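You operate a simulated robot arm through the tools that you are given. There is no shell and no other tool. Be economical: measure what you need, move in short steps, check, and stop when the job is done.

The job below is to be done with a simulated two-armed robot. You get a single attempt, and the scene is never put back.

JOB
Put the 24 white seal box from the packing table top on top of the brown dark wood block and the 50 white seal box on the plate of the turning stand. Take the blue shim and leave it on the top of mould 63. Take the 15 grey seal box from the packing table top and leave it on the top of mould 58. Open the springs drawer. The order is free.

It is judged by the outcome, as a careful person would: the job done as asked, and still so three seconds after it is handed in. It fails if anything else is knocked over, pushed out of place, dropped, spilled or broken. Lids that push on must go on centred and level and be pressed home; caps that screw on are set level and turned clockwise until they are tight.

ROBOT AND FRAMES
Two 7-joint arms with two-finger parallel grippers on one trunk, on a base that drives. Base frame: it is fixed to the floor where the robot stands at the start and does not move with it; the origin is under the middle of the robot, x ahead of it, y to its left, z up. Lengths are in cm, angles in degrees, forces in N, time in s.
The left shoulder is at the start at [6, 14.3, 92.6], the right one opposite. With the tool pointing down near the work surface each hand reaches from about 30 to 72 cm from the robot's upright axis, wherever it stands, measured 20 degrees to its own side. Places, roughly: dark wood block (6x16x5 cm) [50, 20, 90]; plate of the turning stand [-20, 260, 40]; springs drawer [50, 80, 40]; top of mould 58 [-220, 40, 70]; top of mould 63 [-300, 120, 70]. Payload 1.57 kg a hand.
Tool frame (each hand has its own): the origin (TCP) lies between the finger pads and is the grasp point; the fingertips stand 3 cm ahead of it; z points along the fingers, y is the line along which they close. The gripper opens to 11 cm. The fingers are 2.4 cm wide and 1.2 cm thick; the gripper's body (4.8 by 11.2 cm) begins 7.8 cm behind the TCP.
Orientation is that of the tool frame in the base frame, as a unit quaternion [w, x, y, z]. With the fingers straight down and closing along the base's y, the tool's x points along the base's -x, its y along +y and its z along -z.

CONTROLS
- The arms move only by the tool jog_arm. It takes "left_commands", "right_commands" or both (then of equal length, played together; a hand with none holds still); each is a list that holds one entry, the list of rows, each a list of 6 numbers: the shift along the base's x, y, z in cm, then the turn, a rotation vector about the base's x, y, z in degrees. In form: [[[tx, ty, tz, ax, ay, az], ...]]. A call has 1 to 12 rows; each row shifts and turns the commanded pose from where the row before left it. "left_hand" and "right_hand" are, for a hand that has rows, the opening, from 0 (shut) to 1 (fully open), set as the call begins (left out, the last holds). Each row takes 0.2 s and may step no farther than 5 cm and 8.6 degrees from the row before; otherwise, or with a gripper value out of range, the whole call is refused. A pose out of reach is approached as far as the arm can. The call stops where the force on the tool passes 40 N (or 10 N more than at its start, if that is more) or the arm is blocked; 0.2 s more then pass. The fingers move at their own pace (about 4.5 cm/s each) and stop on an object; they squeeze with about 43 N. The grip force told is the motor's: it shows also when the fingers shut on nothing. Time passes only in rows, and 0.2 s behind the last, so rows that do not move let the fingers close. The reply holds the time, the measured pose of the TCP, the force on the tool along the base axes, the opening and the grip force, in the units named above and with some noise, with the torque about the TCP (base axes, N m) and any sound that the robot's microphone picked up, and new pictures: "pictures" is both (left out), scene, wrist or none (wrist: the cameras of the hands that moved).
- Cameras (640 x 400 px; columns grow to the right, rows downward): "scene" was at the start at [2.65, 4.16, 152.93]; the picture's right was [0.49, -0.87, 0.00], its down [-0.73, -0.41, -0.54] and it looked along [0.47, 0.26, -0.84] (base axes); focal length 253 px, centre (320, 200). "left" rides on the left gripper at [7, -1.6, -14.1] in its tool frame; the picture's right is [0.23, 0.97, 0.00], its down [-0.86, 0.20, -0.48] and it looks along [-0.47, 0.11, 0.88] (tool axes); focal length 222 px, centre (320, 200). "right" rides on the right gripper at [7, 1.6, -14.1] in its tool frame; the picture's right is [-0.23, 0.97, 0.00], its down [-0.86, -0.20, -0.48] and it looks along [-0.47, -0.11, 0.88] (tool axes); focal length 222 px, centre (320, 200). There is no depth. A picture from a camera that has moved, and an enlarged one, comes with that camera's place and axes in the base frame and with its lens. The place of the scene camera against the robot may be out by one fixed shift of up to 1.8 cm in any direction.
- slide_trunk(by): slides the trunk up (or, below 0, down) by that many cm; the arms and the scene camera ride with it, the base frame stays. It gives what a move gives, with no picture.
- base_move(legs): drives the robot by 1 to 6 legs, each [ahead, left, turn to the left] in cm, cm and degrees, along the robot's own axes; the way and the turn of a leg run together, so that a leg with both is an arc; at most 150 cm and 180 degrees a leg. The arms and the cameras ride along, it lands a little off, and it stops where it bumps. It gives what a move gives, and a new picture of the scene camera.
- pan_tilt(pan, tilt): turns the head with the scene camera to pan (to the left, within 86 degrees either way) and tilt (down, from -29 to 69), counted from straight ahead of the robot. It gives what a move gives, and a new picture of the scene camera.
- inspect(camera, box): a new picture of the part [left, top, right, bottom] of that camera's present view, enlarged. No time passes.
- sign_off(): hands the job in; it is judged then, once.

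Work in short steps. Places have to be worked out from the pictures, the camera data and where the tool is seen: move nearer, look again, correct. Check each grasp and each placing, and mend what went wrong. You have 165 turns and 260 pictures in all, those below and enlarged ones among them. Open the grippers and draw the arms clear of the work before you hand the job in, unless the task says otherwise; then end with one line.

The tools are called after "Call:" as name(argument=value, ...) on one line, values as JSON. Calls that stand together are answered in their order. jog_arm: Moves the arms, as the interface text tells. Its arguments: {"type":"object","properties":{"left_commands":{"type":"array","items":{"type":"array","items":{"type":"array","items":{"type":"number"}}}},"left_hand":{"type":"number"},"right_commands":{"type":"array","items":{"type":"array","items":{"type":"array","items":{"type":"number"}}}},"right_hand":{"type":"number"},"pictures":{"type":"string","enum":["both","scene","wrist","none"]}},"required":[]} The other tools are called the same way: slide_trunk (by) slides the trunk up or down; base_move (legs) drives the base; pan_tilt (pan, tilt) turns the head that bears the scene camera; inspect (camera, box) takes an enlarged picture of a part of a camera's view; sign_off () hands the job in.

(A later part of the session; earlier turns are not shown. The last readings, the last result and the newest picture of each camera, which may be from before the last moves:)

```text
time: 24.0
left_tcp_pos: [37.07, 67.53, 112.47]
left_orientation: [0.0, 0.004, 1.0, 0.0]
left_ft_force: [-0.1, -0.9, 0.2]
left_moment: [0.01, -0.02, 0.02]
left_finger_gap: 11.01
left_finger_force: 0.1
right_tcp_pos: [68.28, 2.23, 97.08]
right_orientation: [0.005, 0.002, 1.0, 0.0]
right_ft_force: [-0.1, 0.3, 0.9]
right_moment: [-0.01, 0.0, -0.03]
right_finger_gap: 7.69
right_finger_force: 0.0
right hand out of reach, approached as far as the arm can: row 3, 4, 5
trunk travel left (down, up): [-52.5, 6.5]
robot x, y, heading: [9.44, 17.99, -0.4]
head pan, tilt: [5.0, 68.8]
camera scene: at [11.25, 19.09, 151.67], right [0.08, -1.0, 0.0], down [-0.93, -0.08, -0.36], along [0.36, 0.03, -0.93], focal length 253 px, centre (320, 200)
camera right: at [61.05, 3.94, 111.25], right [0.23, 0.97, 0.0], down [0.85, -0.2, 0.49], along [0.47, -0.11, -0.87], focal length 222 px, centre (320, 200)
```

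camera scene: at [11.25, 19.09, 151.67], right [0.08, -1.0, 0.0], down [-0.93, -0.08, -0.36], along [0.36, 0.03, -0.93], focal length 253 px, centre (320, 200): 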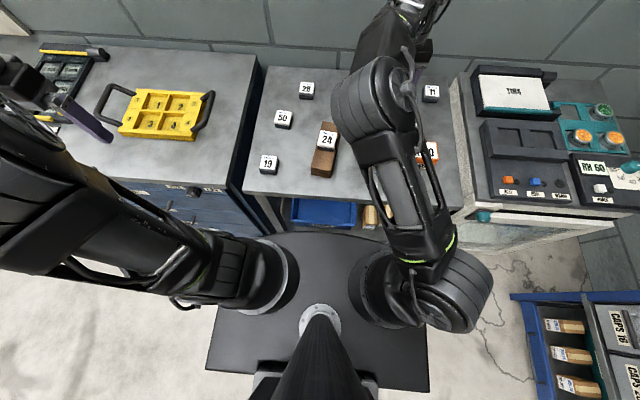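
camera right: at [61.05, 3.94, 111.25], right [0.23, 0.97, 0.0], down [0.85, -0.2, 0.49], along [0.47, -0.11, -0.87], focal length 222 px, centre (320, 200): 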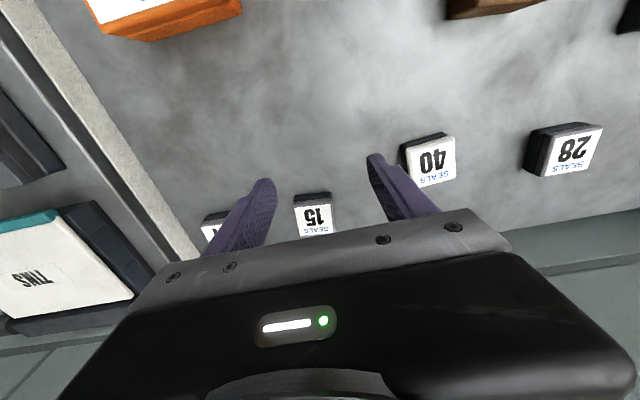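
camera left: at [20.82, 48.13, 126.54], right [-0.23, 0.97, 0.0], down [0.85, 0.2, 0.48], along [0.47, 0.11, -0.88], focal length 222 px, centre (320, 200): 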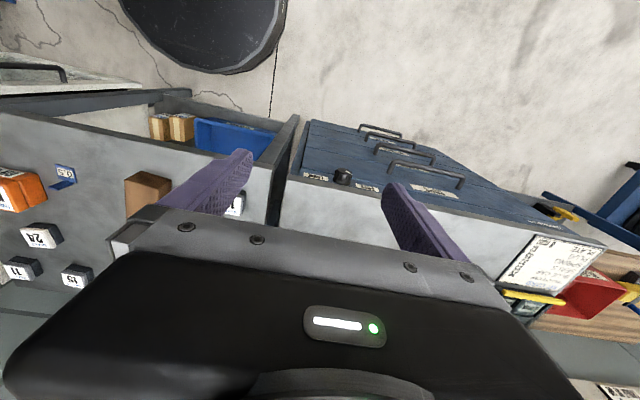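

Reach limit again; drive 4.5 cm further ahead.

Call:
base_move(legs=[[4.5, 0, 0]])

Call:
jog_arm(right_commands=[[[0, -2.2, -2, 0, 0, 0], [1, 0, -1.5, 0, 0, 0], [0, 0, 0, 0, 0, 0]]], pictures="wrist")

```text
time: 24.9
left_tcp_pos: [39.27, 67.55, 112.53]
left_orientation: [0.002, 0.005, 1.0, 0.001]
left_ft_force: [0.3, -0.1, 0.5]
left_moment: [0.0, -0.02, -0.02]
left_finger_gap: 11.01
left_finger_force: 0.0
right_tcp_pos: [70.36, 2.24, 97.25]
right_orientation: [0.006, 0.001, 1.0, -0.002]
right_ft_force: [0.1, 0.2, 0.4]
right_moment: [-0.03, -0.04, 0.01]
right_finger_gap: 7.71
right_finger_force: 0.0
trunk travel left (down, up): [-52.5, 6.5]
robot x, y, heading: [11.42, 17.68, -0.2]
head pan, tilt: [5.0, 68.8]
stopped in leg 1: the robot was blocked; the commanded pose is now the measured one
camera scene: at [13.36, 19.09, 151.67], right [0.08, -1.0, 0.0], down [-0.93, -0.08, -0.36], along [0.36, 0.03, -0.93], focal length 253 px, centre (320, 200)
```

scene: 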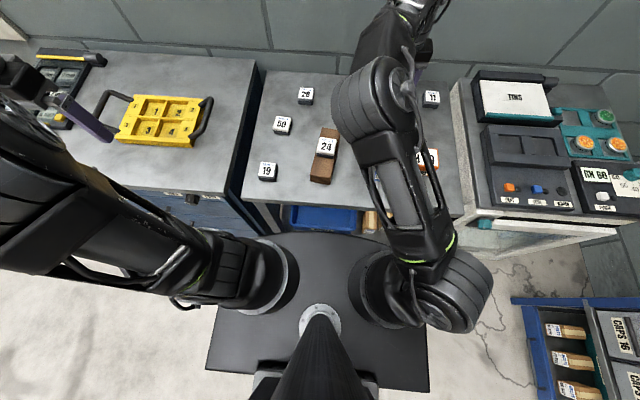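

```text
time: 25.7
left_tcp_pos: [39.22, 67.57, 112.53]
left_orientation: [0.002, 0.004, 1.0, 0.001]
left_ft_force: [-0.5, 0.1, -0.1]
left_moment: [0.01, -0.01, 0.01]
left_finger_gap: 11.01
left_finger_force: 0.1
right_tcp_pos: [69.92, 0.81, 93.75]
right_orientation: [0.006, 0.001, 1.0, -0.002]
right_ft_force: [0.3, 1.5, 0.7]
right_moment: [0.01, -0.02, 0.02]
right_finger_gap: 7.71
right_finger_force: 0.1
right hand out of reach, approached as far as the arm can: row 1, 2
trunk travel left (down, up): [-52.5, 6.5]
robot x, y, heading: [11.34, 18.03, -0.3]
head pan, tilt: [5.0, 68.8]
camera right: at [62.63, 2.48, 107.8], right [0.23, 0.97, 0.0], down [0.85, -0.2, 0.49], along [0.48, -0.11, -0.87], focal length 222 px, centre (320, 200)
```

right: 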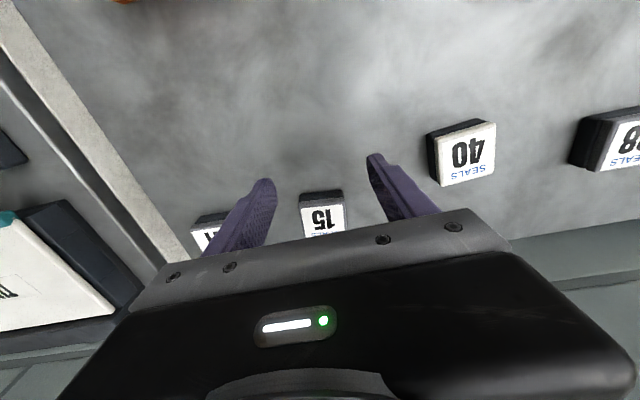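

The base is now against the table, so I'll back off slightly and instead tilt the hand forward ~20° (about y) to gain reach, keeping the closing direction.

Call:
base_move(legs=[[-0.7, 0, 0]])

Call:
jog_arm(right_commands=[[[0, 0, 0.5, 0, -7, 0], [0, 0, 0.5, 0, -7, 0], [0, 0, 0, 0, -7, 0], [2, -0.4, 0, 0, 0, 0], [2, -0.4, 0, 0, 0, 0], [0, 0, 0, 0, 0, 0]]], pictures="wrist")

```text
time: 26.4
left_tcp_pos: [38.59, 67.51, 112.53]
left_orientation: [0.002, 0.004, 1.0, 0.0]
left_ft_force: [-0.6, -0.2, 0.6]
left_moment: [0.04, 0.0, -0.02]
left_finger_gap: 10.98
left_finger_force: 0.0
right_tcp_pos: [69.19, 0.83, 93.87]
right_orientation: [0.006, 0.001, 1.0, -0.002]
right_ft_force: [-0.4, -0.2, -0.2]
right_moment: [0.01, -0.02, -0.02]
right_finger_gap: 7.72
right_finger_force: 0.0
trunk travel left (down, up): [-52.5, 6.5]
robot x, y, heading: [10.89, 18.19, -0.2]
head pan, tilt: [5.0, 68.8]
camera scene: at [12.77, 19.1, 151.67], right [0.08, -1.0, 0.0], down [-0.93, -0.08, -0.36], along [0.36, 0.03, -0.93], focal length 253 px, centre (320, 200)
```

scene: 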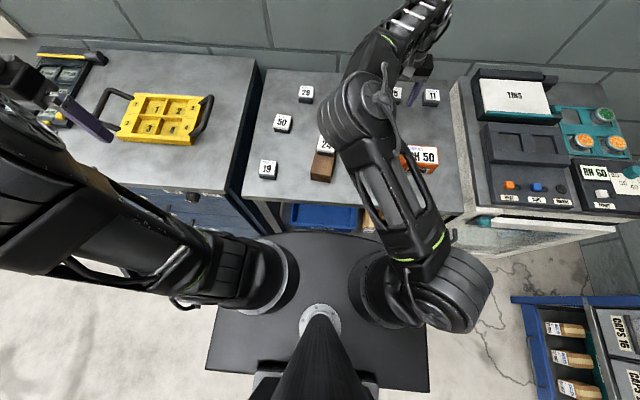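

```text
time: 27.8
left_tcp_pos: [38.61, 67.5, 112.52]
left_orientation: [0.002, 0.004, 1.0, 0.001]
left_ft_force: [0.3, -0.7, 0.0]
left_moment: [0.0, 0.0, -0.07]
left_finger_gap: 10.99
left_finger_force: 0.0
right_tcp_pos: [73.21, 0.04, 94.76]
right_orientation: [0.189, 0.001, 0.982, -0.002]
right_ft_force: [-0.1, -0.7, -0.3]
right_moment: [-0.01, 0.01, 0.02]
right_finger_gap: 7.71
right_finger_force: 0.0
trunk travel left (down, up): [-52.5, 6.5]
robot x, y, heading: [10.72, 17.54, -0.4]
head pan, tilt: [5.0, 68.8]
camera right: at [61.49, 1.71, 105.22], right [0.21, 0.97, 0.08], down [0.62, -0.2, 0.76], along [0.76, -0.11, -0.64], focal length 222 px, centre (320, 200)
```

right: 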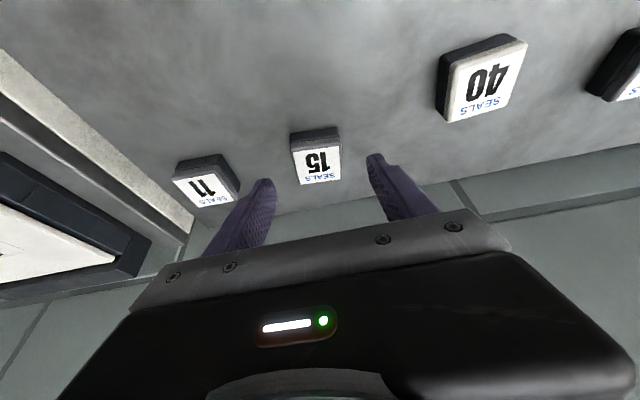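

Now in reach. 15's centre reads [75.4,-0.2]; move over it and down.

Call:
jog_arm(right_commands=[[[2.1, -0.1, -1, 0, 0, 0], [0, 0, -2, 0, 0, 0], [0, 0, -2, 0, 0, 0], [0, 0, 0, 0, 0, 0]]], pictures="wrist")

```text
time: 28.8
left_tcp_pos: [38.51, 67.56, 112.56]
left_orientation: [0.001, 0.005, 1.0, 0.001]
left_ft_force: [-0.7, 0.0, 0.5]
left_moment: [-0.01, 0.0, -0.01]
left_finger_gap: 10.98
left_finger_force: 0.1
right_tcp_pos: [75.34, -0.18, 89.69]
right_orientation: [0.188, 0.001, 0.982, -0.002]
right_ft_force: [-0.4, -0.4, 0.3]
right_moment: [-0.03, 0.01, -0.01]
right_finger_gap: 7.68
right_finger_force: 0.0
trunk travel left (down, up): [-52.5, 6.5]
robot x, y, heading: [10.58, 17.67, -0.3]
head pan, tilt: [5.0, 68.8]
camera right: at [63.47, 1.56, 100.2], right [0.21, 0.97, 0.08], down [0.62, -0.2, 0.76], along [0.76, -0.11, -0.64], focal length 222 px, centre (320, 200)
```

right: 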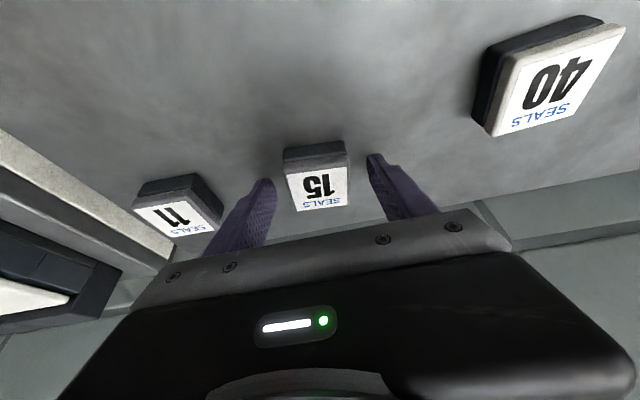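

Box 15 lies between the fingers. Close and lift.

Call:
jog_arm(right_commands=[[[0, 0, 0, 0, 0, 0], [0, 0, 0, 0, 0, 0], [0, 0, 0, 0, 0, 0], [0, 0, 0, 0, 0, 0], [0, 0, 0.5, 0, 0, 0], [0, 0, 3, 0, 0, 0], [-1, 1, 3, 0, 0, 0], [-3, 1, 3, 0, 0, 0], [-3, 1, 3, 0, 0, 0]]], right_hand=0, pictures="wrist")

```text
time: 30.8
left_tcp_pos: [38.71, 67.57, 112.4]
left_orientation: [0.001, 0.003, 1.0, 0.001]
left_ft_force: [0.2, 1.2, 0.1]
left_moment: [-0.01, -0.03, 0.02]
left_finger_gap: 10.99
left_finger_force: 0.0
right_tcp_pos: [68.01, 3.06, 102.26]
right_orientation: [0.189, 0.002, 0.982, -0.002]
right_ft_force: [0.4, -0.1, -0.2]
right_moment: [0.0, -0.01, 0.0]
right_finger_gap: 4.68
right_finger_force: 42.8
trunk travel left (down, up): [-52.5, 6.5]
robot x, y, heading: [10.83, 17.83, -0.5]
head pan, tilt: [5.0, 68.8]
camera right: at [56.14, 4.77, 112.7], right [0.22, 0.97, 0.08], down [0.62, -0.2, 0.76], along [0.76, -0.11, -0.64], focal length 222 px, centre (320, 200)
```

right: 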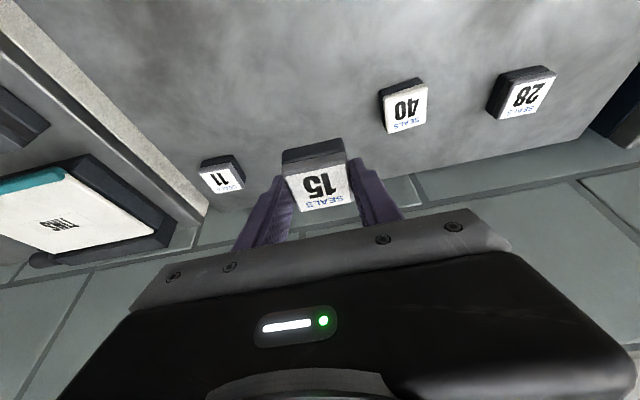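

15 is held (gap 4.68). Draw the right hand back and up, then shift the base right so the left hand can reach the shim.

Call:
jog_arm(right_commands=[[[-4, 0, 2, 0, 0, 0], [-4, -1, 2, 0, 0, 0], [-4, -1, 2, 0, 0, 0], [-4, -1, 2, 0, 0, 0], [-4, -1, 0, 0, 0, 0], [-4, -1, 0, 0, 0, 0]]], pictures="none")

Call:
base_move(legs=[[-1, -12, 0]])

```text
time: 32.2
left_tcp_pos: [38.56, 67.45, 112.44]
left_orientation: [0.002, 0.004, 1.0, 0.001]
left_ft_force: [0.2, 0.0, 0.2]
left_moment: [0.01, -0.04, -0.02]
left_finger_gap: 11.0
left_finger_force: 0.0
right_tcp_pos: [44.32, -1.99, 110.15]
right_orientation: [0.188, 0.002, 0.982, 0.0]
right_ft_force: [-0.4, 0.0, -0.8]
right_moment: [0.01, -0.01, 0.05]
right_finger_gap: 4.7
right_finger_force: 43.0
trunk travel left (down, up): [-52.5, 6.5]
robot x, y, heading: [10.55, 17.77, -0.2]
head pan, tilt: [5.0, 68.8]
```

```text
time: 33.5
left_tcp_pos: [37.51, 55.37, 112.56]
left_orientation: [0.002, 0.004, 1.0, 0.001]
left_ft_force: [-0.2, -0.3, -0.3]
left_moment: [0.01, -0.01, -0.01]
left_finger_gap: 11.01
left_finger_force: 0.1
right_tcp_pos: [43.32, -14.14, 110.16]
right_orientation: [0.188, 0.002, 0.982, -0.002]
right_ft_force: [0.3, 0.0, -0.4]
right_moment: [0.04, -0.01, 0.03]
right_finger_gap: 4.66
right_finger_force: 42.9
trunk travel left (down, up): [-52.5, 6.5]
robot x, y, heading: [9.25, 5.82, -0.5]
head pan, tilt: [5.0, 68.8]
camera scene: at [11.75, 6.86, 151.67], right [0.08, -1.0, 0.0], down [-0.93, -0.08, -0.36], along [0.36, 0.03, -0.93], focal length 253 px, centre (320, 200)
```

scene: 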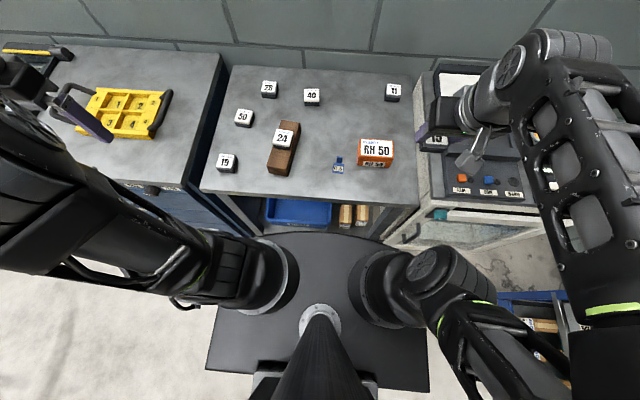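

Right hand is clear. Look closely at the shim while bringing the left hand over toward it.

Call:
jog_arm(left_commands=[[[0, -4.5, 0, 0, 0, 0], [0, -4.5, 0, 0, 0, 0], [0, -4.5, 0, 0, 0, 0], [0, -4.5, -1, 0, 0, 0], [0, -4.5, -1, 0, 0, 0], [1, -4.5, -1, 0, 0, 0], [1, -4.5, -1, 0, 0, 0], [1, -4.5, -1, 0, 0, 0], [1, -4.5, 0, 0, 0, 0], [0, 0, 0, 0, 0, 0]]], pictures="wrist")

Call:
inspect(camera="scene", box=[300, 120, 420, 200])

Call:
inspect(camera="left", box=[200, 60, 440, 220])

```text
time: 35.7
left_tcp_pos: [41.84, 15.0, 106.87]
left_orientation: [0.002, 0.003, 1.0, 0.001]
left_ft_force: [-0.2, 0.3, 0.3]
left_moment: [0.02, 0.0, -0.03]
left_finger_gap: 10.99
left_finger_force: 0.0
left hand out of reach, approached as far as the arm can: row 3
right_tcp_pos: [43.33, -14.13, 110.08]
right_orientation: [0.189, 0.001, 0.982, -0.002]
right_ft_force: [0.3, 0.5, -0.3]
right_moment: [-0.02, 0.02, -0.03]
right_finger_gap: 4.68
right_finger_force: 43.3
trunk travel left (down, up): [-52.5, 6.5]
robot x, y, heading: [9.25, 5.8, -0.4]
head pan, tilt: [5.0, 68.8]
camera left: at [34.8, 13.51, 120.97], right [-0.22, 0.98, 0.0], down [0.86, 0.19, 0.48], along [0.47, 0.11, -0.88], focal length 222 px, centre (320, 200)
```

left: 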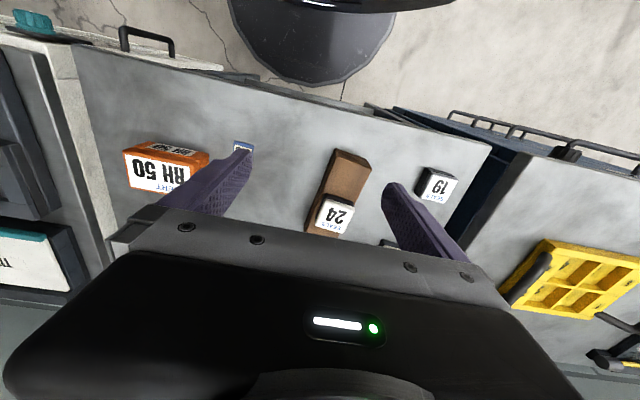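

```text
5.00 times, centred on (360, 160) of scene
camera zoom: at [11.71, 7.06, 151.67], right [0.08, -1.0, 0.0], down [-0.93, -0.08, -0.36], along [0.36, 0.03, -0.93], focal length 1264 px, centre (120, 400)
```

zoom: 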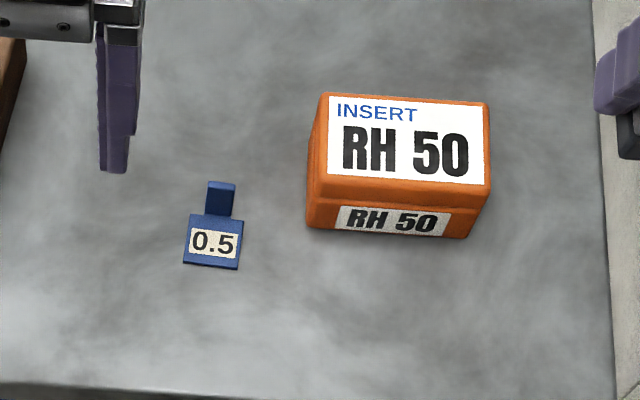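

```text
2.50 times, centred on (320, 140) of left
camera zoom: at [34.8, 13.51, 120.97], right [-0.22, 0.98, 0.0], down [0.86, 0.19, 0.48], along [0.47, 0.11, -0.88], focal length 555 px, centre (320, 350)
```

zoom: 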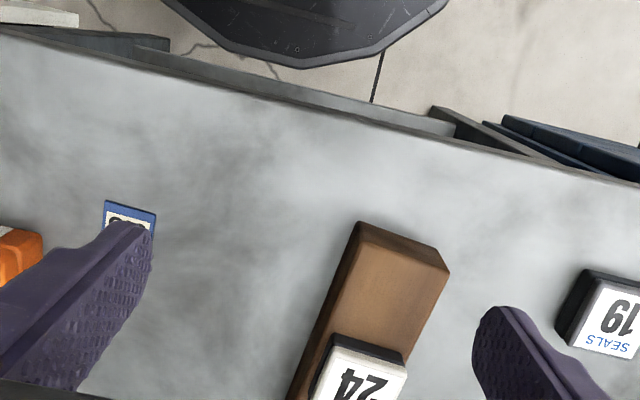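

The shim is a ~3 cm plate with a thin upright fin at its far edge, near [49.3,3.8]. The fin is best gripped across x, so I turn the left hand -90° while moving above it.

Call:
jog_arm(left_commands=[[[0, 0, 0, 0, 0, -8.2], [0, 0, 0, 0, 0, -8.2], [0, 0, 0, 0, 0, -8.2], [0, 0, 0, 0, 0, -8.2], [0.7, -1, 0, 0, 0, -8.2], [1, -1, 0, 0, 0, -8.2], [1, -1, 0, 0, 0, -8.2], [1, -1, 0, 0, 0, -8.2], [1, -1, 0, 0, 0, -8.2], [1, -1, 0, 0, 0, -8.2], [1, -1, 0, 0, 0, -8], [0, 0, 0, 0, 0, 0]]], left_hand=0.6, pictures="both")

```text
time: 38.3
left_tcp_pos: [48.65, 8.11, 106.89]
left_orientation: [0.002, 0.711, 0.703, 0.0]
left_ft_force: [0.6, 1.0, -0.1]
left_moment: [-0.02, -0.01, -0.01]
left_finger_gap: 6.58
left_finger_force: 0.1
right_tcp_pos: [43.44, -14.03, 110.19]
right_orientation: [0.189, 0.001, 0.982, -0.001]
right_ft_force: [-0.7, 0.3, -0.4]
right_moment: [0.0, -0.01, 0.0]
right_finger_gap: 4.66
right_finger_force: 42.9
trunk travel left (down, up): [-52.5, 6.5]
robot x, y, heading: [9.76, 5.97, -0.1]
head pan, tilt: [5.0, 68.8]
camera scene: at [11.75, 7.07, 151.67], right [0.08, -1.0, 0.0], down [-0.93, -0.08, -0.36], along [0.36, 0.03, -0.93], focal length 253 px, centre (320, 200)
camera left: at [47.07, 15.21, 120.88], right [0.98, 0.22, 0.0], down [0.19, -0.86, 0.48], along [0.11, -0.47, -0.88], focal length 222 px, centre (320, 200)
```

scene: 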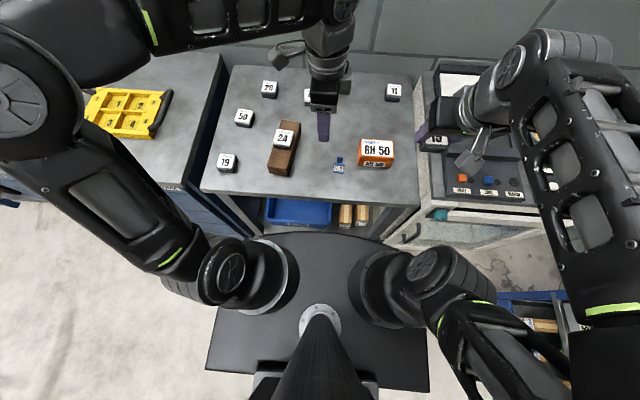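
left: 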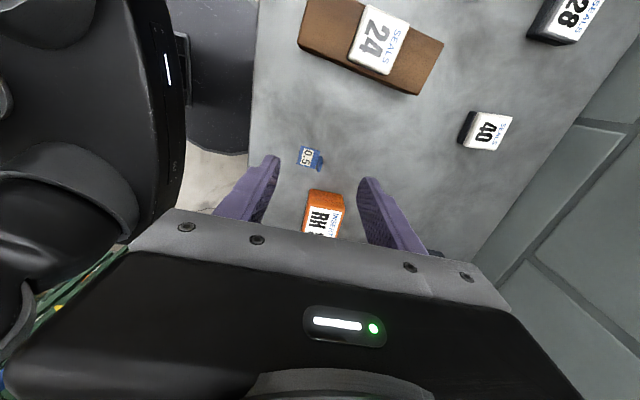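

Call:
inspect(camera="left", box=[270, 120, 370, 200])

```text
5.00 times, centred on (320, 160) of left
camera zoom: at [47.07, 15.21, 120.88], right [0.98, 0.22, 0.0], down [0.19, -0.86, 0.48], along [0.11, -0.47, -0.88], focal length 1111 px, centre (320, 400)
```

zoom: 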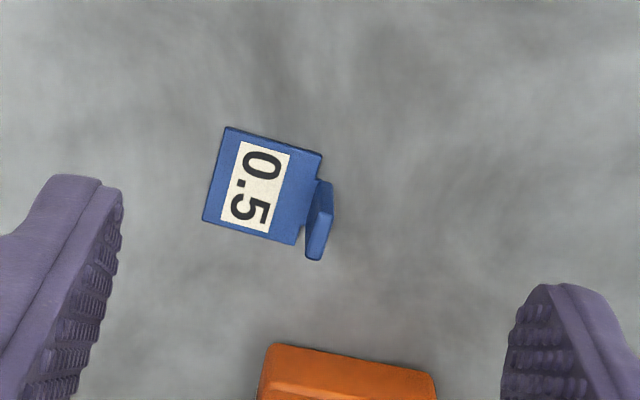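

Fin confirmed upright at about [49.6,3.5], along y. Move above it, down to z≈95, and look.

Call:
jog_arm(left_commands=[[[0.5, -2.3, -1, 0, 0, 0], [0.5, -2.3, -2, 0, 0, 0], [0, 0, -3, 0, 0, 0], [0, 0, -3, 0, 0, 0], [0, 0, -2.5, 0, 0, 0], [0, 0, 0, 0, 0, 0]]], left_hand=0.42, pictures="wrist")

Call:
inspect(camera="left", box=[250, 130, 390, 250])

```text
time: 39.7
left_tcp_pos: [49.66, 3.63, 95.36]
left_orientation: [0.003, 0.71, 0.704, 0.0]
left_ft_force: [-0.3, 0.7, -0.3]
left_moment: [0.01, -0.08, -0.02]
left_finger_gap: 4.6
left_finger_force: 0.0
right_tcp_pos: [43.36, -14.12, 110.18]
right_orientation: [0.188, 0.001, 0.982, -0.002]
right_ft_force: [0.0, -0.1, -0.3]
right_moment: [0.01, 0.0, 0.02]
right_finger_gap: 4.68
right_finger_force: 43.2
trunk travel left (down, up): [-52.5, 6.5]
robot x, y, heading: [9.93, 6.06, -0.3]
head pan, tilt: [5.0, 68.8]
camera left: at [48.12, 10.69, 109.43], right [0.98, 0.22, 0.0], down [0.19, -0.86, 0.48], along [0.11, -0.47, -0.88], focal length 222 px, centre (320, 200)
```

left: 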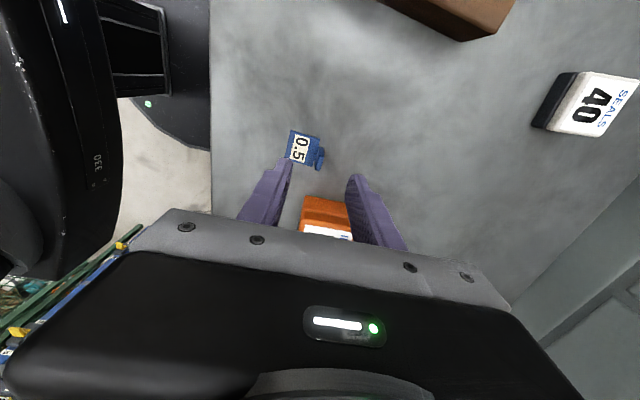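

```text
3.33 times, centred on (320, 190) of left
camera zoom: at [48.12, 10.69, 109.43], right [0.98, 0.22, 0.0], down [0.19, -0.86, 0.48], along [0.11, -0.47, -0.88], focal length 740 px, centre (320, 233)
```

zoom: 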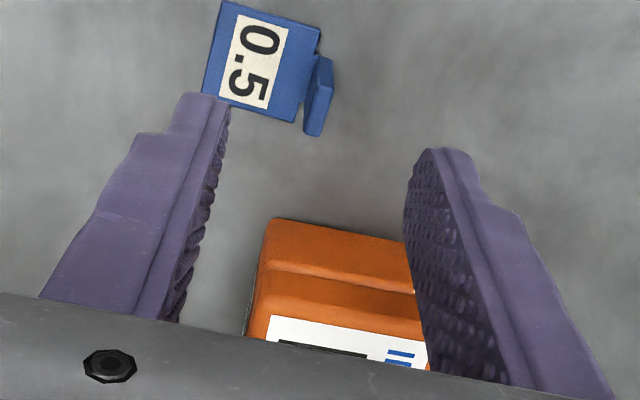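

Aligned. Descend to z≈90.2 and close on the fin.

Call:
jog_arm(left_commands=[[[0, 0, -2, 0, 0, 0], [0, 0, -2, 0, 0, 0], [0, 0, -1.1, 0, 0, 0], [0, 0, 0, 0, 0, 0]]], pictures="none")

Call:
jog_arm(left_commands=[[[0, 0, 0, 0, 0, 0], [0, 0, 0, 0, 0, 0], [0, 0, 0, 0, 0, 0], [0, 0, 0, 0, 0, 0]]], left_hand=0, pictures="wrist")

```text
time: 40.7
left_tcp_pos: [49.71, 3.64, 90.28]
left_orientation: [0.001, 0.711, 0.704, 0.0]
left_ft_force: [0.2, -0.4, -0.6]
left_moment: [0.01, 0.01, -0.01]
left_finger_gap: 4.62
left_finger_force: 0.0
right_tcp_pos: [43.35, -14.14, 110.19]
right_orientation: [0.188, 0.001, 0.982, -0.002]
right_ft_force: [0.2, -0.5, -0.6]
right_moment: [-0.01, 0.0, 0.0]
right_finger_gap: 4.69
right_finger_force: 43.1
trunk travel left (down, up): [-52.5, 6.5]
robot x, y, heading: [9.99, 5.87, -0.3]
head pan, tilt: [5.0, 68.8]
```

```text
time: 41.7
left_tcp_pos: [49.59, 3.52, 90.29]
left_orientation: [0.002, 0.71, 0.704, -0.001]
left_ft_force: [0.1, -0.7, -0.7]
left_moment: [0.05, 0.02, 0.0]
left_finger_gap: 0.41
left_finger_force: 24.5
right_tcp_pos: [43.47, -14.11, 110.21]
right_orientation: [0.188, 0.001, 0.982, -0.001]
right_ft_force: [-0.1, 0.4, -1.0]
right_moment: [0.0, 0.0, -0.02]
right_finger_gap: 4.63
right_finger_force: 43.5
trunk travel left (down, up): [-52.5, 6.5]
robot x, y, heading: [9.83, 5.69, -0.3]
head pan, tilt: [5.0, 68.8]
camera left: at [48.12, 10.65, 104.28], right [0.98, 0.22, 0.0], down [0.19, -0.86, 0.48], along [0.11, -0.47, -0.88], focal length 222 px, centre (320, 200)
```

left: 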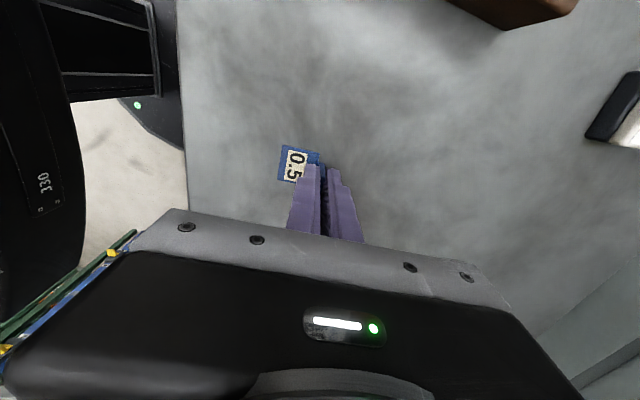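

Gap 0.41 — the fin is gripped. Lift it straight up and check.

Call:
jog_arm(left_commands=[[[0, 0, 0, 0, 0, 0], [0, 0, 3, 0, 0, 0], [0, 0, 4, 0, 0, 0], [0, 0, 4, 0, 0, 0], [0, 0, 4, 0, 0, 0], [0, 0, 0, 0, 0, 0]]], pictures="wrist")

Call:
inspect(camera="left", box=[250, 120, 390, 240])

```text
time: 43.1
left_tcp_pos: [49.64, 3.59, 105.37]
left_orientation: [0.002, 0.71, 0.704, -0.001]
left_ft_force: [0.7, -0.5, -1.0]
left_moment: [-0.03, -0.02, -0.03]
left_finger_gap: 0.39
left_finger_force: 24.2
right_tcp_pos: [43.34, -14.1, 110.18]
right_orientation: [0.189, 0.001, 0.982, -0.002]
right_ft_force: [0.0, -0.2, 0.2]
right_moment: [-0.01, 0.02, 0.02]
right_finger_gap: 4.64
right_finger_force: 42.8
trunk travel left (down, up): [-52.5, 6.5]
robot x, y, heading: [9.55, 5.64, -0.2]
head pan, tilt: [5.0, 68.8]
camera left: at [48.17, 10.67, 119.41], right [0.98, 0.22, 0.0], down [0.19, -0.86, 0.48], along [0.11, -0.47, -0.88], focal length 222 px, centre (320, 200)
```

left: 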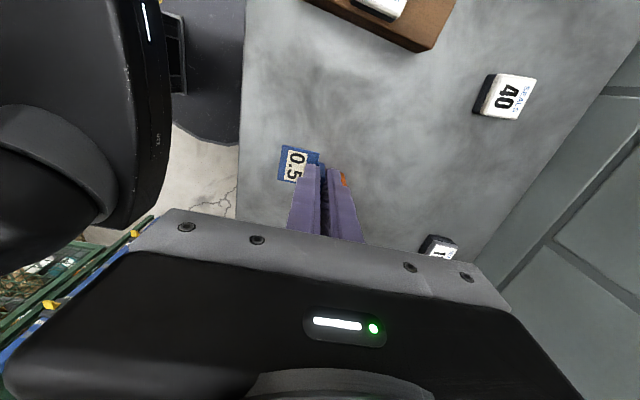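

```text
3.33 times, centred on (320, 180) of left
camera zoom: at [48.17, 10.67, 119.41], right [0.98, 0.22, 0.0], down [0.19, -0.86, 0.48], along [0.11, -0.47, -0.88], focal length 740 px, centre (320, 267)
```

zoom: 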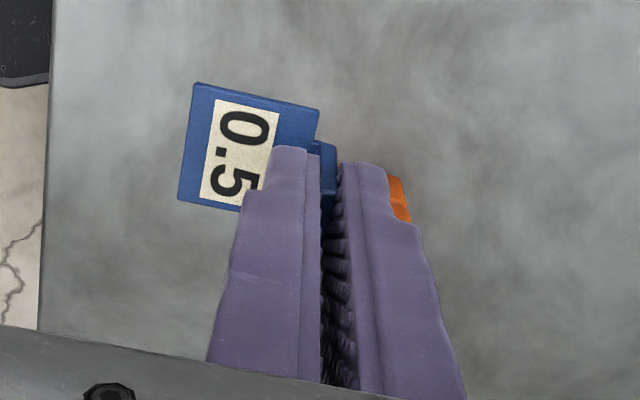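

Both items held. Back the base away from the table, then survey the room.

Call:
base_move(legs=[[-35, 0, 0]])

Call:
pan_tilt(pan=80, tilt=25)

Call:
pan_tilt(pan=-80, tilt=25)

```text
time: 45.3
left_tcp_pos: [14.83, 3.93, 105.31]
left_orientation: [0.002, 0.709, 0.706, 0.0]
left_ft_force: [-0.1, -0.9, -0.5]
left_moment: [0.04, 0.0, 0.0]
left_finger_gap: 0.37
left_finger_force: 25.2
right_tcp_pos: [8.47, -13.77, 110.2]
right_orientation: [0.189, 0.001, 0.982, -0.002]
right_ft_force: [-0.2, 0.1, 0.1]
right_moment: [0.02, -0.02, 0.0]
right_finger_gap: 4.68
right_finger_force: 43.1
trunk travel left (down, up): [-52.5, 6.5]
robot x, y, heading: [-25.2, 5.92, -0.1]
head pan, tilt: [5.0, 68.8]
camera scene: at [-23.16, 7.21, 151.67], right [0.08, -1.0, 0.0], down [-0.93, -0.08, -0.36], along [0.36, 0.03, -0.93], focal length 253 px, centre (320, 200)
```

scene: 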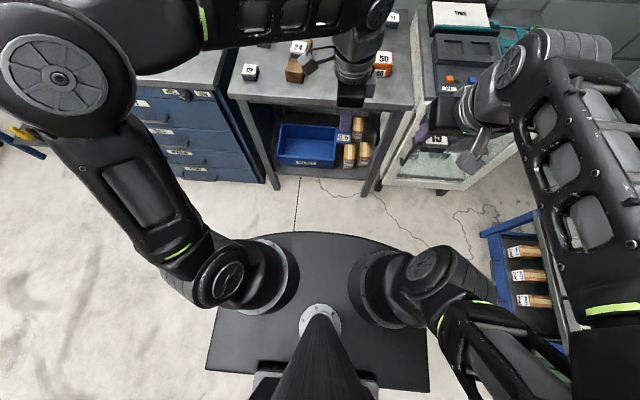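

```text
time: 46.8
left_tcp_pos: [14.81, 3.92, 105.37]
left_orientation: [0.002, 0.709, 0.705, 0.0]
left_ft_force: [0.0, 0.4, 0.4]
left_moment: [-0.04, -0.02, -0.02]
left_finger_gap: 0.37
left_finger_force: 24.6
right_tcp_pos: [8.58, -13.81, 110.03]
right_orientation: [0.189, 0.0, 0.982, -0.002]
right_ft_force: [0.3, -0.3, -0.6]
right_moment: [-0.02, 0.0, -0.02]
right_finger_gap: 4.66
right_finger_force: 43.2
trunk travel left (down, up): [-52.5, 6.5]
robot x, y, heading: [-25.24, 6.14, 0.0]
head pan, tilt: [80.0, 25.0]
camera scene: at [-26.99, 15.8, 157.61], right [0.98, -0.18, 0.0], down [-0.08, -0.42, -0.91], along [0.16, 0.89, -0.42], focal length 253 px, centre (320, 200)
```

scene: 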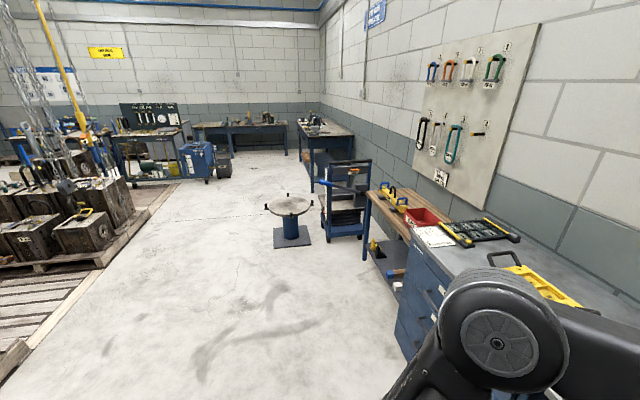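

```text
time: 49.2
left_tcp_pos: [14.89, 3.87, 105.31]
left_orientation: [0.002, 0.709, 0.705, 0.0]
left_ft_force: [0.6, 0.4, -0.6]
left_moment: [0.01, 0.01, -0.02]
left_finger_gap: 0.4
left_finger_force: 24.5
right_tcp_pos: [8.67, -13.81, 110.32]
right_orientation: [0.188, 0.0, 0.982, -0.001]
right_ft_force: [0.6, -0.3, 0.1]
right_moment: [-0.01, -0.01, 0.02]
right_finger_gap: 4.64
right_finger_force: 43.0
trunk travel left (down, up): [-52.5, 6.5]
robot x, y, heading: [-25.16, 5.63, -0.1]
head pan, tilt: [-80.0, 25.0]
camera scene: at [-27.05, -2.34, 157.61], right [-0.99, -0.17, 0.0], down [-0.07, 0.42, -0.91], along [0.16, -0.89, -0.42], focal length 253 px, centre (320, 200)
```

scene: 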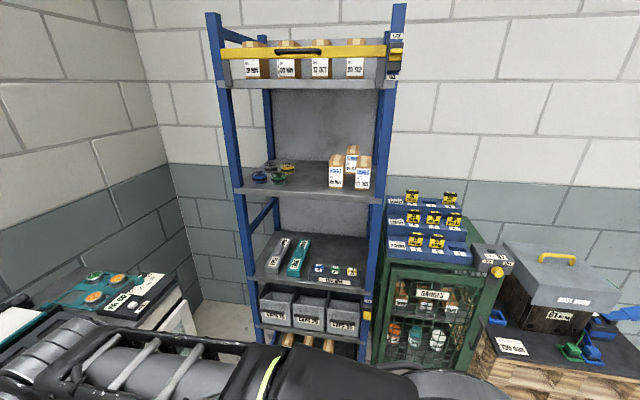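

Floor to the left is clear; moulds are on pallets behind-left. Turn left 170° in place and look ahead.

Call:
base_move(legs=[[0, 0, 90], [0, 0, 80]])

Call:
pan_tilt(pan=0, tilt=25)

```text
time: 56.9
left_tcp_pos: [-64.15, 15.81, 105.4]
left_orientation: [0.0, -0.633, 0.774, 0.002]
left_ft_force: [-0.2, -0.4, -0.3]
left_moment: [0.01, 0.02, -0.01]
left_finger_gap: 0.37
left_finger_force: 24.5
right_tcp_pos: [-54.61, 31.95, 110.31]
right_orientation: [-0.02, 0.977, -0.097, -0.187]
right_ft_force: [0.0, -0.6, -0.1]
right_moment: [0.04, 0.01, 0.01]
right_finger_gap: 4.64
right_finger_force: 42.8
trunk travel left (down, up): [-52.5, 6.5]
robot x, y, heading: [-25.04, 5.81, 168.8]
head pan, tilt: [-80.0, 25.0]
camera scene: at [-22.49, 15.35, 157.61], right [1.0, -0.02, 0.0], down [-0.01, -0.42, -0.91], along [0.02, 0.91, -0.42], focal length 253 px, centre (320, 200)
```

scene: 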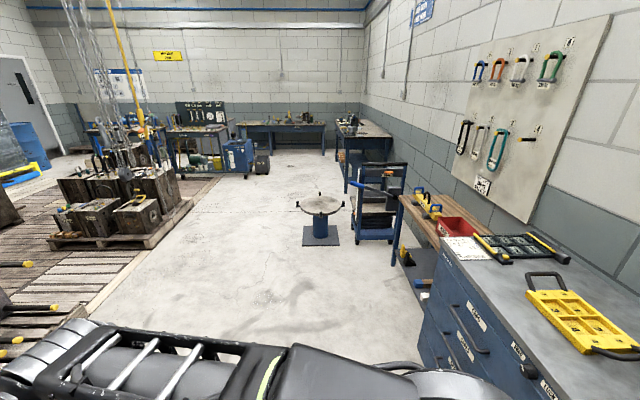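

```text
time: 58.4
left_tcp_pos: [-64.11, 15.91, 105.33]
left_orientation: [0.002, -0.633, 0.774, 0.002]
left_ft_force: [-0.1, -0.3, -0.7]
left_moment: [0.0, -0.01, -0.01]
left_finger_gap: 0.4
left_finger_force: 24.7
right_tcp_pos: [-54.51, 31.97, 110.23]
right_orientation: [-0.02, 0.977, -0.097, -0.187]
right_ft_force: [0.3, 0.6, -0.2]
right_moment: [-0.02, 0.01, 0.03]
right_finger_gap: 4.67
right_finger_force: 42.9
trunk travel left (down, up): [-52.5, 6.5]
robot x, y, heading: [-25.33, 6.12, 168.3]
head pan, tilt: [0.0, 25.0]
camera scene: at [-31.73, 7.97, 157.61], right [0.2, 0.98, 0.0], down [0.41, -0.08, -0.91], along [-0.89, 0.18, -0.42], focal length 253 px, centre (320, 200)
```

scene: 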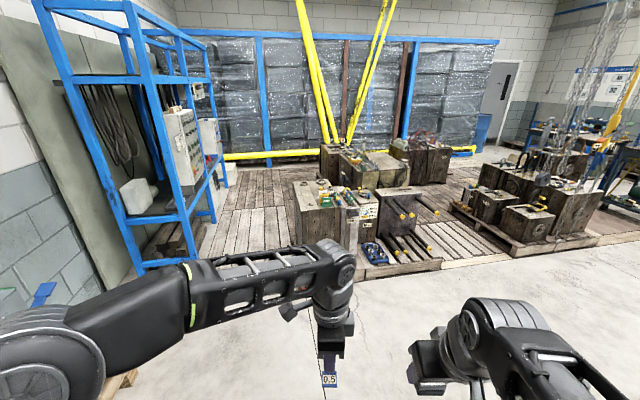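

The moulds stand straight ahead. Zoom in on the two expected places.

Call:
inspect(camera="scene", box=[280, 130, 460, 280])

Call:
inspect(camera="scene", box=[300, 135, 400, 215])

```text
2.67 times, centred on (370, 205) of scene
camera zoom: at [-31.73, 7.97, 157.61], right [0.2, 0.98, 0.0], down [0.41, -0.08, -0.91], along [-0.89, 0.18, -0.42], focal length 674 px, centre (187, 187)
```

zoom: 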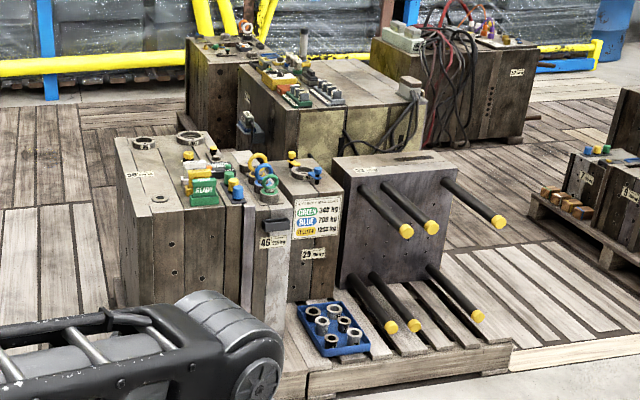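

```text
5.00 times, centred on (350, 175) of scene
camera zoom: at [-31.73, 7.97, 157.61], right [0.2, 0.98, 0.0], down [0.41, -0.08, -0.91], along [-0.89, 0.18, -0.42], focal length 1264 px, centre (170, 325)
```

zoom: 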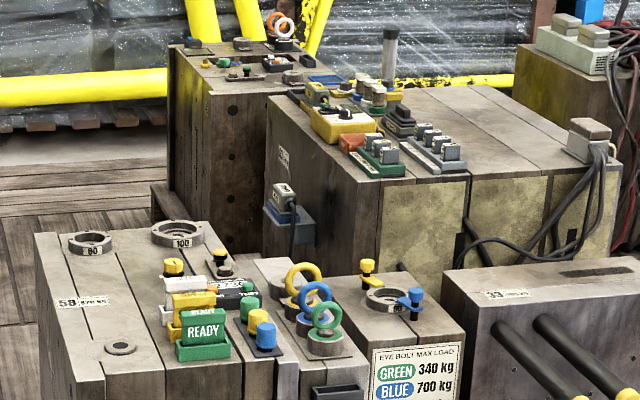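

Mould 58 is the near-left one (label "58" on its top). Drive 105 cm closer and look down at it.

Call:
base_move(legs=[[105, 0, 0]])

Call:
pan_tilt(pan=0, tilt=40)

```text
time: 63.8
left_tcp_pos: [-168.05, 37.83, 105.33]
left_orientation: [0.002, -0.628, 0.778, 0.002]
left_ft_force: [-0.2, -0.8, 0.0]
left_moment: [-0.01, -0.02, 0.01]
left_finger_gap: 0.41
left_finger_force: 24.5
right_tcp_pos: [-158.34, 53.77, 110.13]
right_orientation: [-0.021, 0.977, -0.102, -0.187]
right_ft_force: [-0.4, -0.2, -1.3]
right_moment: [0.0, -0.02, -0.01]
right_finger_gap: 4.67
right_finger_force: 43.2
trunk travel left (down, up): [-52.5, 6.5]
robot x, y, heading: [-129.35, 27.33, 167.9]
head pan, tilt: [0.0, 25.0]
camera scene: at [-135.77, 29.52, 157.61], right [0.21, 0.98, 0.0], down [0.41, -0.09, -0.91], along [-0.89, 0.19, -0.42], focal length 253 px, centre (320, 200)
```

scene: 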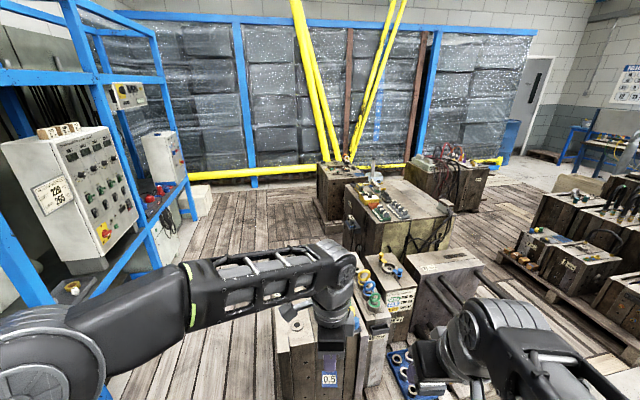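

```text
time: 64.6
left_tcp_pos: [-167.98, 37.7, 105.3]
left_orientation: [0.001, -0.628, 0.778, 0.002]
left_ft_force: [0.2, -0.1, -0.9]
left_moment: [0.0, -0.01, 0.04]
left_finger_gap: 0.4
left_finger_force: 24.7
right_tcp_pos: [-158.24, 53.77, 110.14]
right_orientation: [-0.021, 0.977, -0.101, -0.187]
right_ft_force: [0.5, 0.1, 0.0]
right_moment: [0.0, 0.04, 0.01]
right_finger_gap: 4.65
right_finger_force: 42.6
trunk travel left (down, up): [-52.5, 6.5]
robot x, y, heading: [-129.25, 27.53, 168.2]
head pan, tilt: [0.0, 40.0]
camera scene: at [-135.04, 29.36, 155.29], right [0.21, 0.98, 0.0], down [0.63, -0.13, -0.77], along [-0.75, 0.16, -0.64], focal length 253 px, centre (320, 200)
```

scene: 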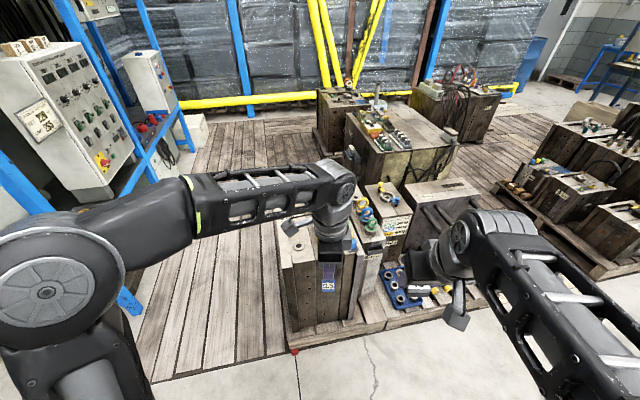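

The left hand hides mould 58. Swing it to the robot's left.

Call:
jog_arm(left_commands=[[[-0.9, -4.5, 0, 0, 0, 0], [-0.9, -4.5, 0, 0, 0, 0], [-0.9, -4.5, 0, 0, 0, 0], [-0.9, -4.5, 0, 0, 0, 0], [-0.9, -4.5, 0, 0, 0, 0], [0, 0, 0, 0, 0, 0]]], pictures="scene")

Call:
inspect(camera="scene", box=[250, 160, 450, 360])

Call:
inspect(camera="scene", box=[310, 70, 510, 190])

```text
time: 66.0
left_tcp_pos: [-172.56, 15.06, 105.44]
left_orientation: [0.001, -0.628, 0.778, 0.002]
left_ft_force: [0.3, 1.0, 0.4]
left_moment: [-0.01, 0.02, -0.01]
left_finger_gap: 0.4
left_finger_force: 24.3
right_tcp_pos: [-158.23, 53.77, 110.15]
right_orientation: [-0.021, 0.977, -0.101, -0.186]
right_ft_force: [-1.1, -0.1, -0.5]
right_moment: [-0.03, 0.02, 0.02]
right_finger_gap: 4.68
right_finger_force: 43.3
trunk travel left (down, up): [-52.5, 6.5]
robot x, y, heading: [-129.14, 27.59, 167.9]
head pan, tilt: [0.0, 40.0]
camera scene: at [-135.03, 29.4, 155.28], right [0.21, 0.98, 0.0], down [0.63, -0.13, -0.77], along [-0.75, 0.16, -0.64], focal length 253 px, centre (320, 200)
```

scene: 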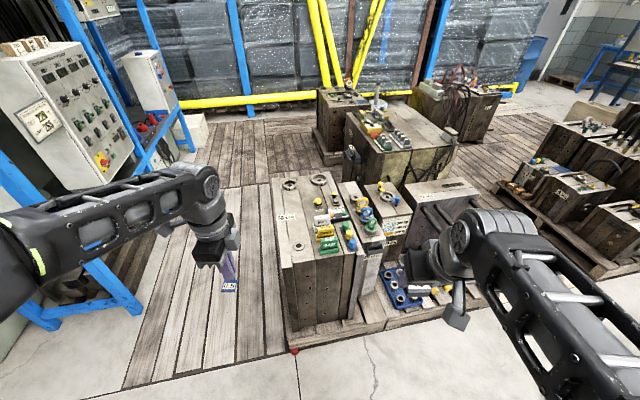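

```text
2.00 times, centred on (350, 260) of scene
camera zoom: at [-135.03, 29.4, 155.28], right [0.21, 0.98, 0.0], down [0.63, -0.13, -0.77], along [-0.75, 0.16, -0.64], focal length 506 px, centre (260, 80)
```

zoom: 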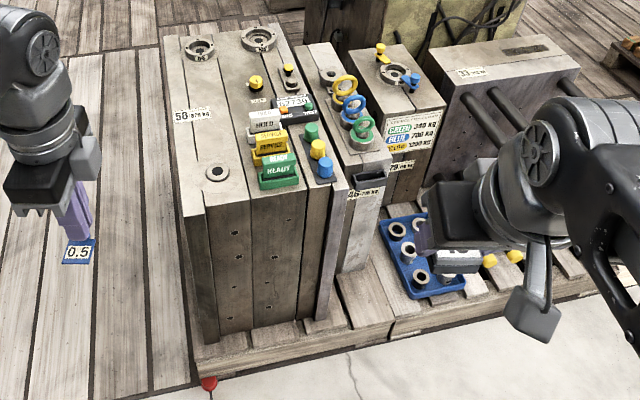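

```text
3.20 times, centred on (410, 130) of scene
camera zoom: at [-135.03, 29.4, 155.28], right [0.21, 0.98, 0.0], down [0.63, -0.13, -0.77], along [-0.75, 0.16, -0.64], focal length 809 px, centre (32, 424)
```

zoom: 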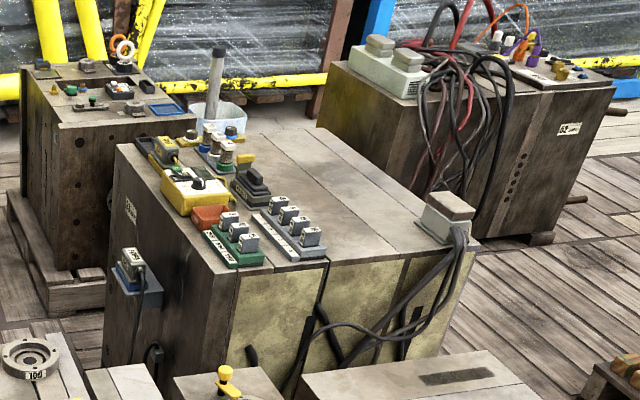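

Mould 58's top has a clear patch between its label and the plug at about [-217,36]. Turn to face -x squarely and drive ahead ~21 cm, 5 left.

Call:
base_move(legs=[[0, 0, 12], [20, 5, 0]])

Call:
pan_tilt(pan=0, tilt=60)

```text
time: 68.4
left_tcp_pos: [-189.25, 1.36, 105.34]
left_orientation: [0.001, -0.705, 0.709, 0.002]
left_ft_force: [0.5, 0.0, 0.3]
left_moment: [0.01, 0.0, -0.01]
left_finger_gap: 0.4
left_finger_force: 24.5
right_tcp_pos: [-183.21, 42.07, 110.11]
right_orientation: [-0.001, 0.982, 0.0, -0.188]
right_ft_force: [0.5, -1.1, -0.6]
right_moment: [0.03, -0.02, -0.01]
right_finger_gap: 4.63
right_finger_force: 42.7
trunk travel left (down, up): [-52.5, 6.5]
robot x, y, heading: [-149.32, 22.27, 179.9]
head pan, tilt: [0.0, 40.0]
camera scene: at [-155.4, 23.14, 155.27], right [0.0, 1.0, 0.0], down [0.64, 0.0, -0.77], along [-0.77, 0.0, -0.64], focal length 253 px, centre (320, 200)
```

scene: 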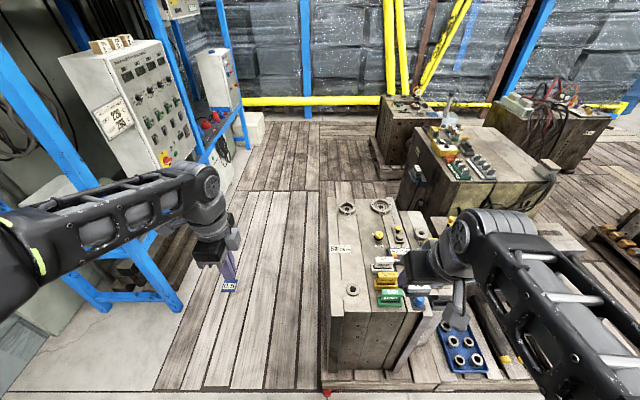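

```text
time: 69.2
left_tcp_pos: [-189.28, 1.3, 105.4]
left_orientation: [0.0, -0.706, 0.708, 0.001]
left_ft_force: [-0.1, 0.2, 0.2]
left_moment: [0.03, 0.03, -0.02]
left_finger_gap: 0.37
left_finger_force: 25.0
right_tcp_pos: [-183.24, 42.11, 110.16]
right_orientation: [-0.002, 0.982, 0.0, -0.189]
right_ft_force: [0.8, 0.0, -0.4]
right_moment: [0.01, 0.02, -0.02]
right_finger_gap: 4.67
right_finger_force: 42.9
trunk travel left (down, up): [-52.5, 6.5]
robot x, y, heading: [-149.53, 22.54, 179.8]
head pan, tilt: [0.0, 60.0]
camera scene: at [-153.43, 23.17, 152.61], right [0.0, 1.0, 0.0], down [0.87, 0.0, -0.5], along [-0.5, 0.0, -0.87], focal length 253 px, centre (320, 200)
```

scene: 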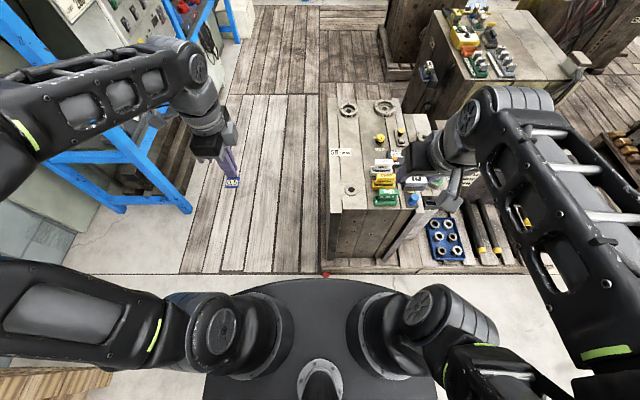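

Target patch ≈ [-215.3,35.4], top about z=70. Drive 4 cm nearer and lower the trunk 16 cm.

Call:
base_move(legs=[[4, 0, 0]])

Call:
slide_trunk(by=-16)

```text
time: 70.1
left_tcp_pos: [-193.46, 1.28, 105.39]
left_orientation: [0.001, -0.706, 0.708, 0.001]
left_ft_force: [-0.3, 0.1, -0.8]
left_moment: [-0.02, -0.04, 0.01]
left_finger_gap: 0.4
left_finger_force: 25.3
right_tcp_pos: [-187.28, 42.21, 110.21]
right_orientation: [-0.002, 0.982, 0.001, -0.188]
right_ft_force: [-1.2, 0.0, -0.5]
right_moment: [0.0, -0.05, -0.01]
right_finger_gap: 4.67
right_finger_force: 43.4
trunk travel left (down, up): [-52.5, 6.5]
robot x, y, heading: [-153.35, 22.47, 180.0]
head pan, tilt: [0.0, 60.0]
camera scene: at [-157.64, 23.17, 152.6], right [0.0, 1.0, 0.0], down [0.87, 0.0, -0.5], along [-0.5, 0.0, -0.87], focal length 253 px, centre (320, 200)
```

scene: 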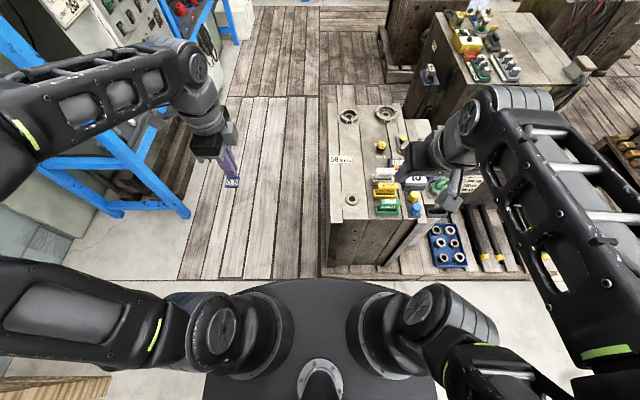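

```text
time: 72.0
left_tcp_pos: [-193.2, 1.39, 89.44]
left_orientation: [0.0, -0.706, 0.708, 0.002]
left_ft_force: [0.7, 0.6, -0.1]
left_moment: [0.0, 0.0, 0.0]
left_finger_gap: 0.41
left_finger_force: 24.9
right_tcp_pos: [-187.07, 42.02, 94.28]
right_orientation: [0.0, 0.982, 0.001, -0.188]
right_ft_force: [0.2, 0.4, 0.0]
right_moment: [-0.02, -0.01, 0.01]
right_finger_gap: 4.65
right_finger_force: 42.8
trunk travel left (down, up): [-36.5, 22.5]
robot x, y, heading: [-153.56, 22.48, 180.1]
head pan, tilt: [0.0, 60.0]
```

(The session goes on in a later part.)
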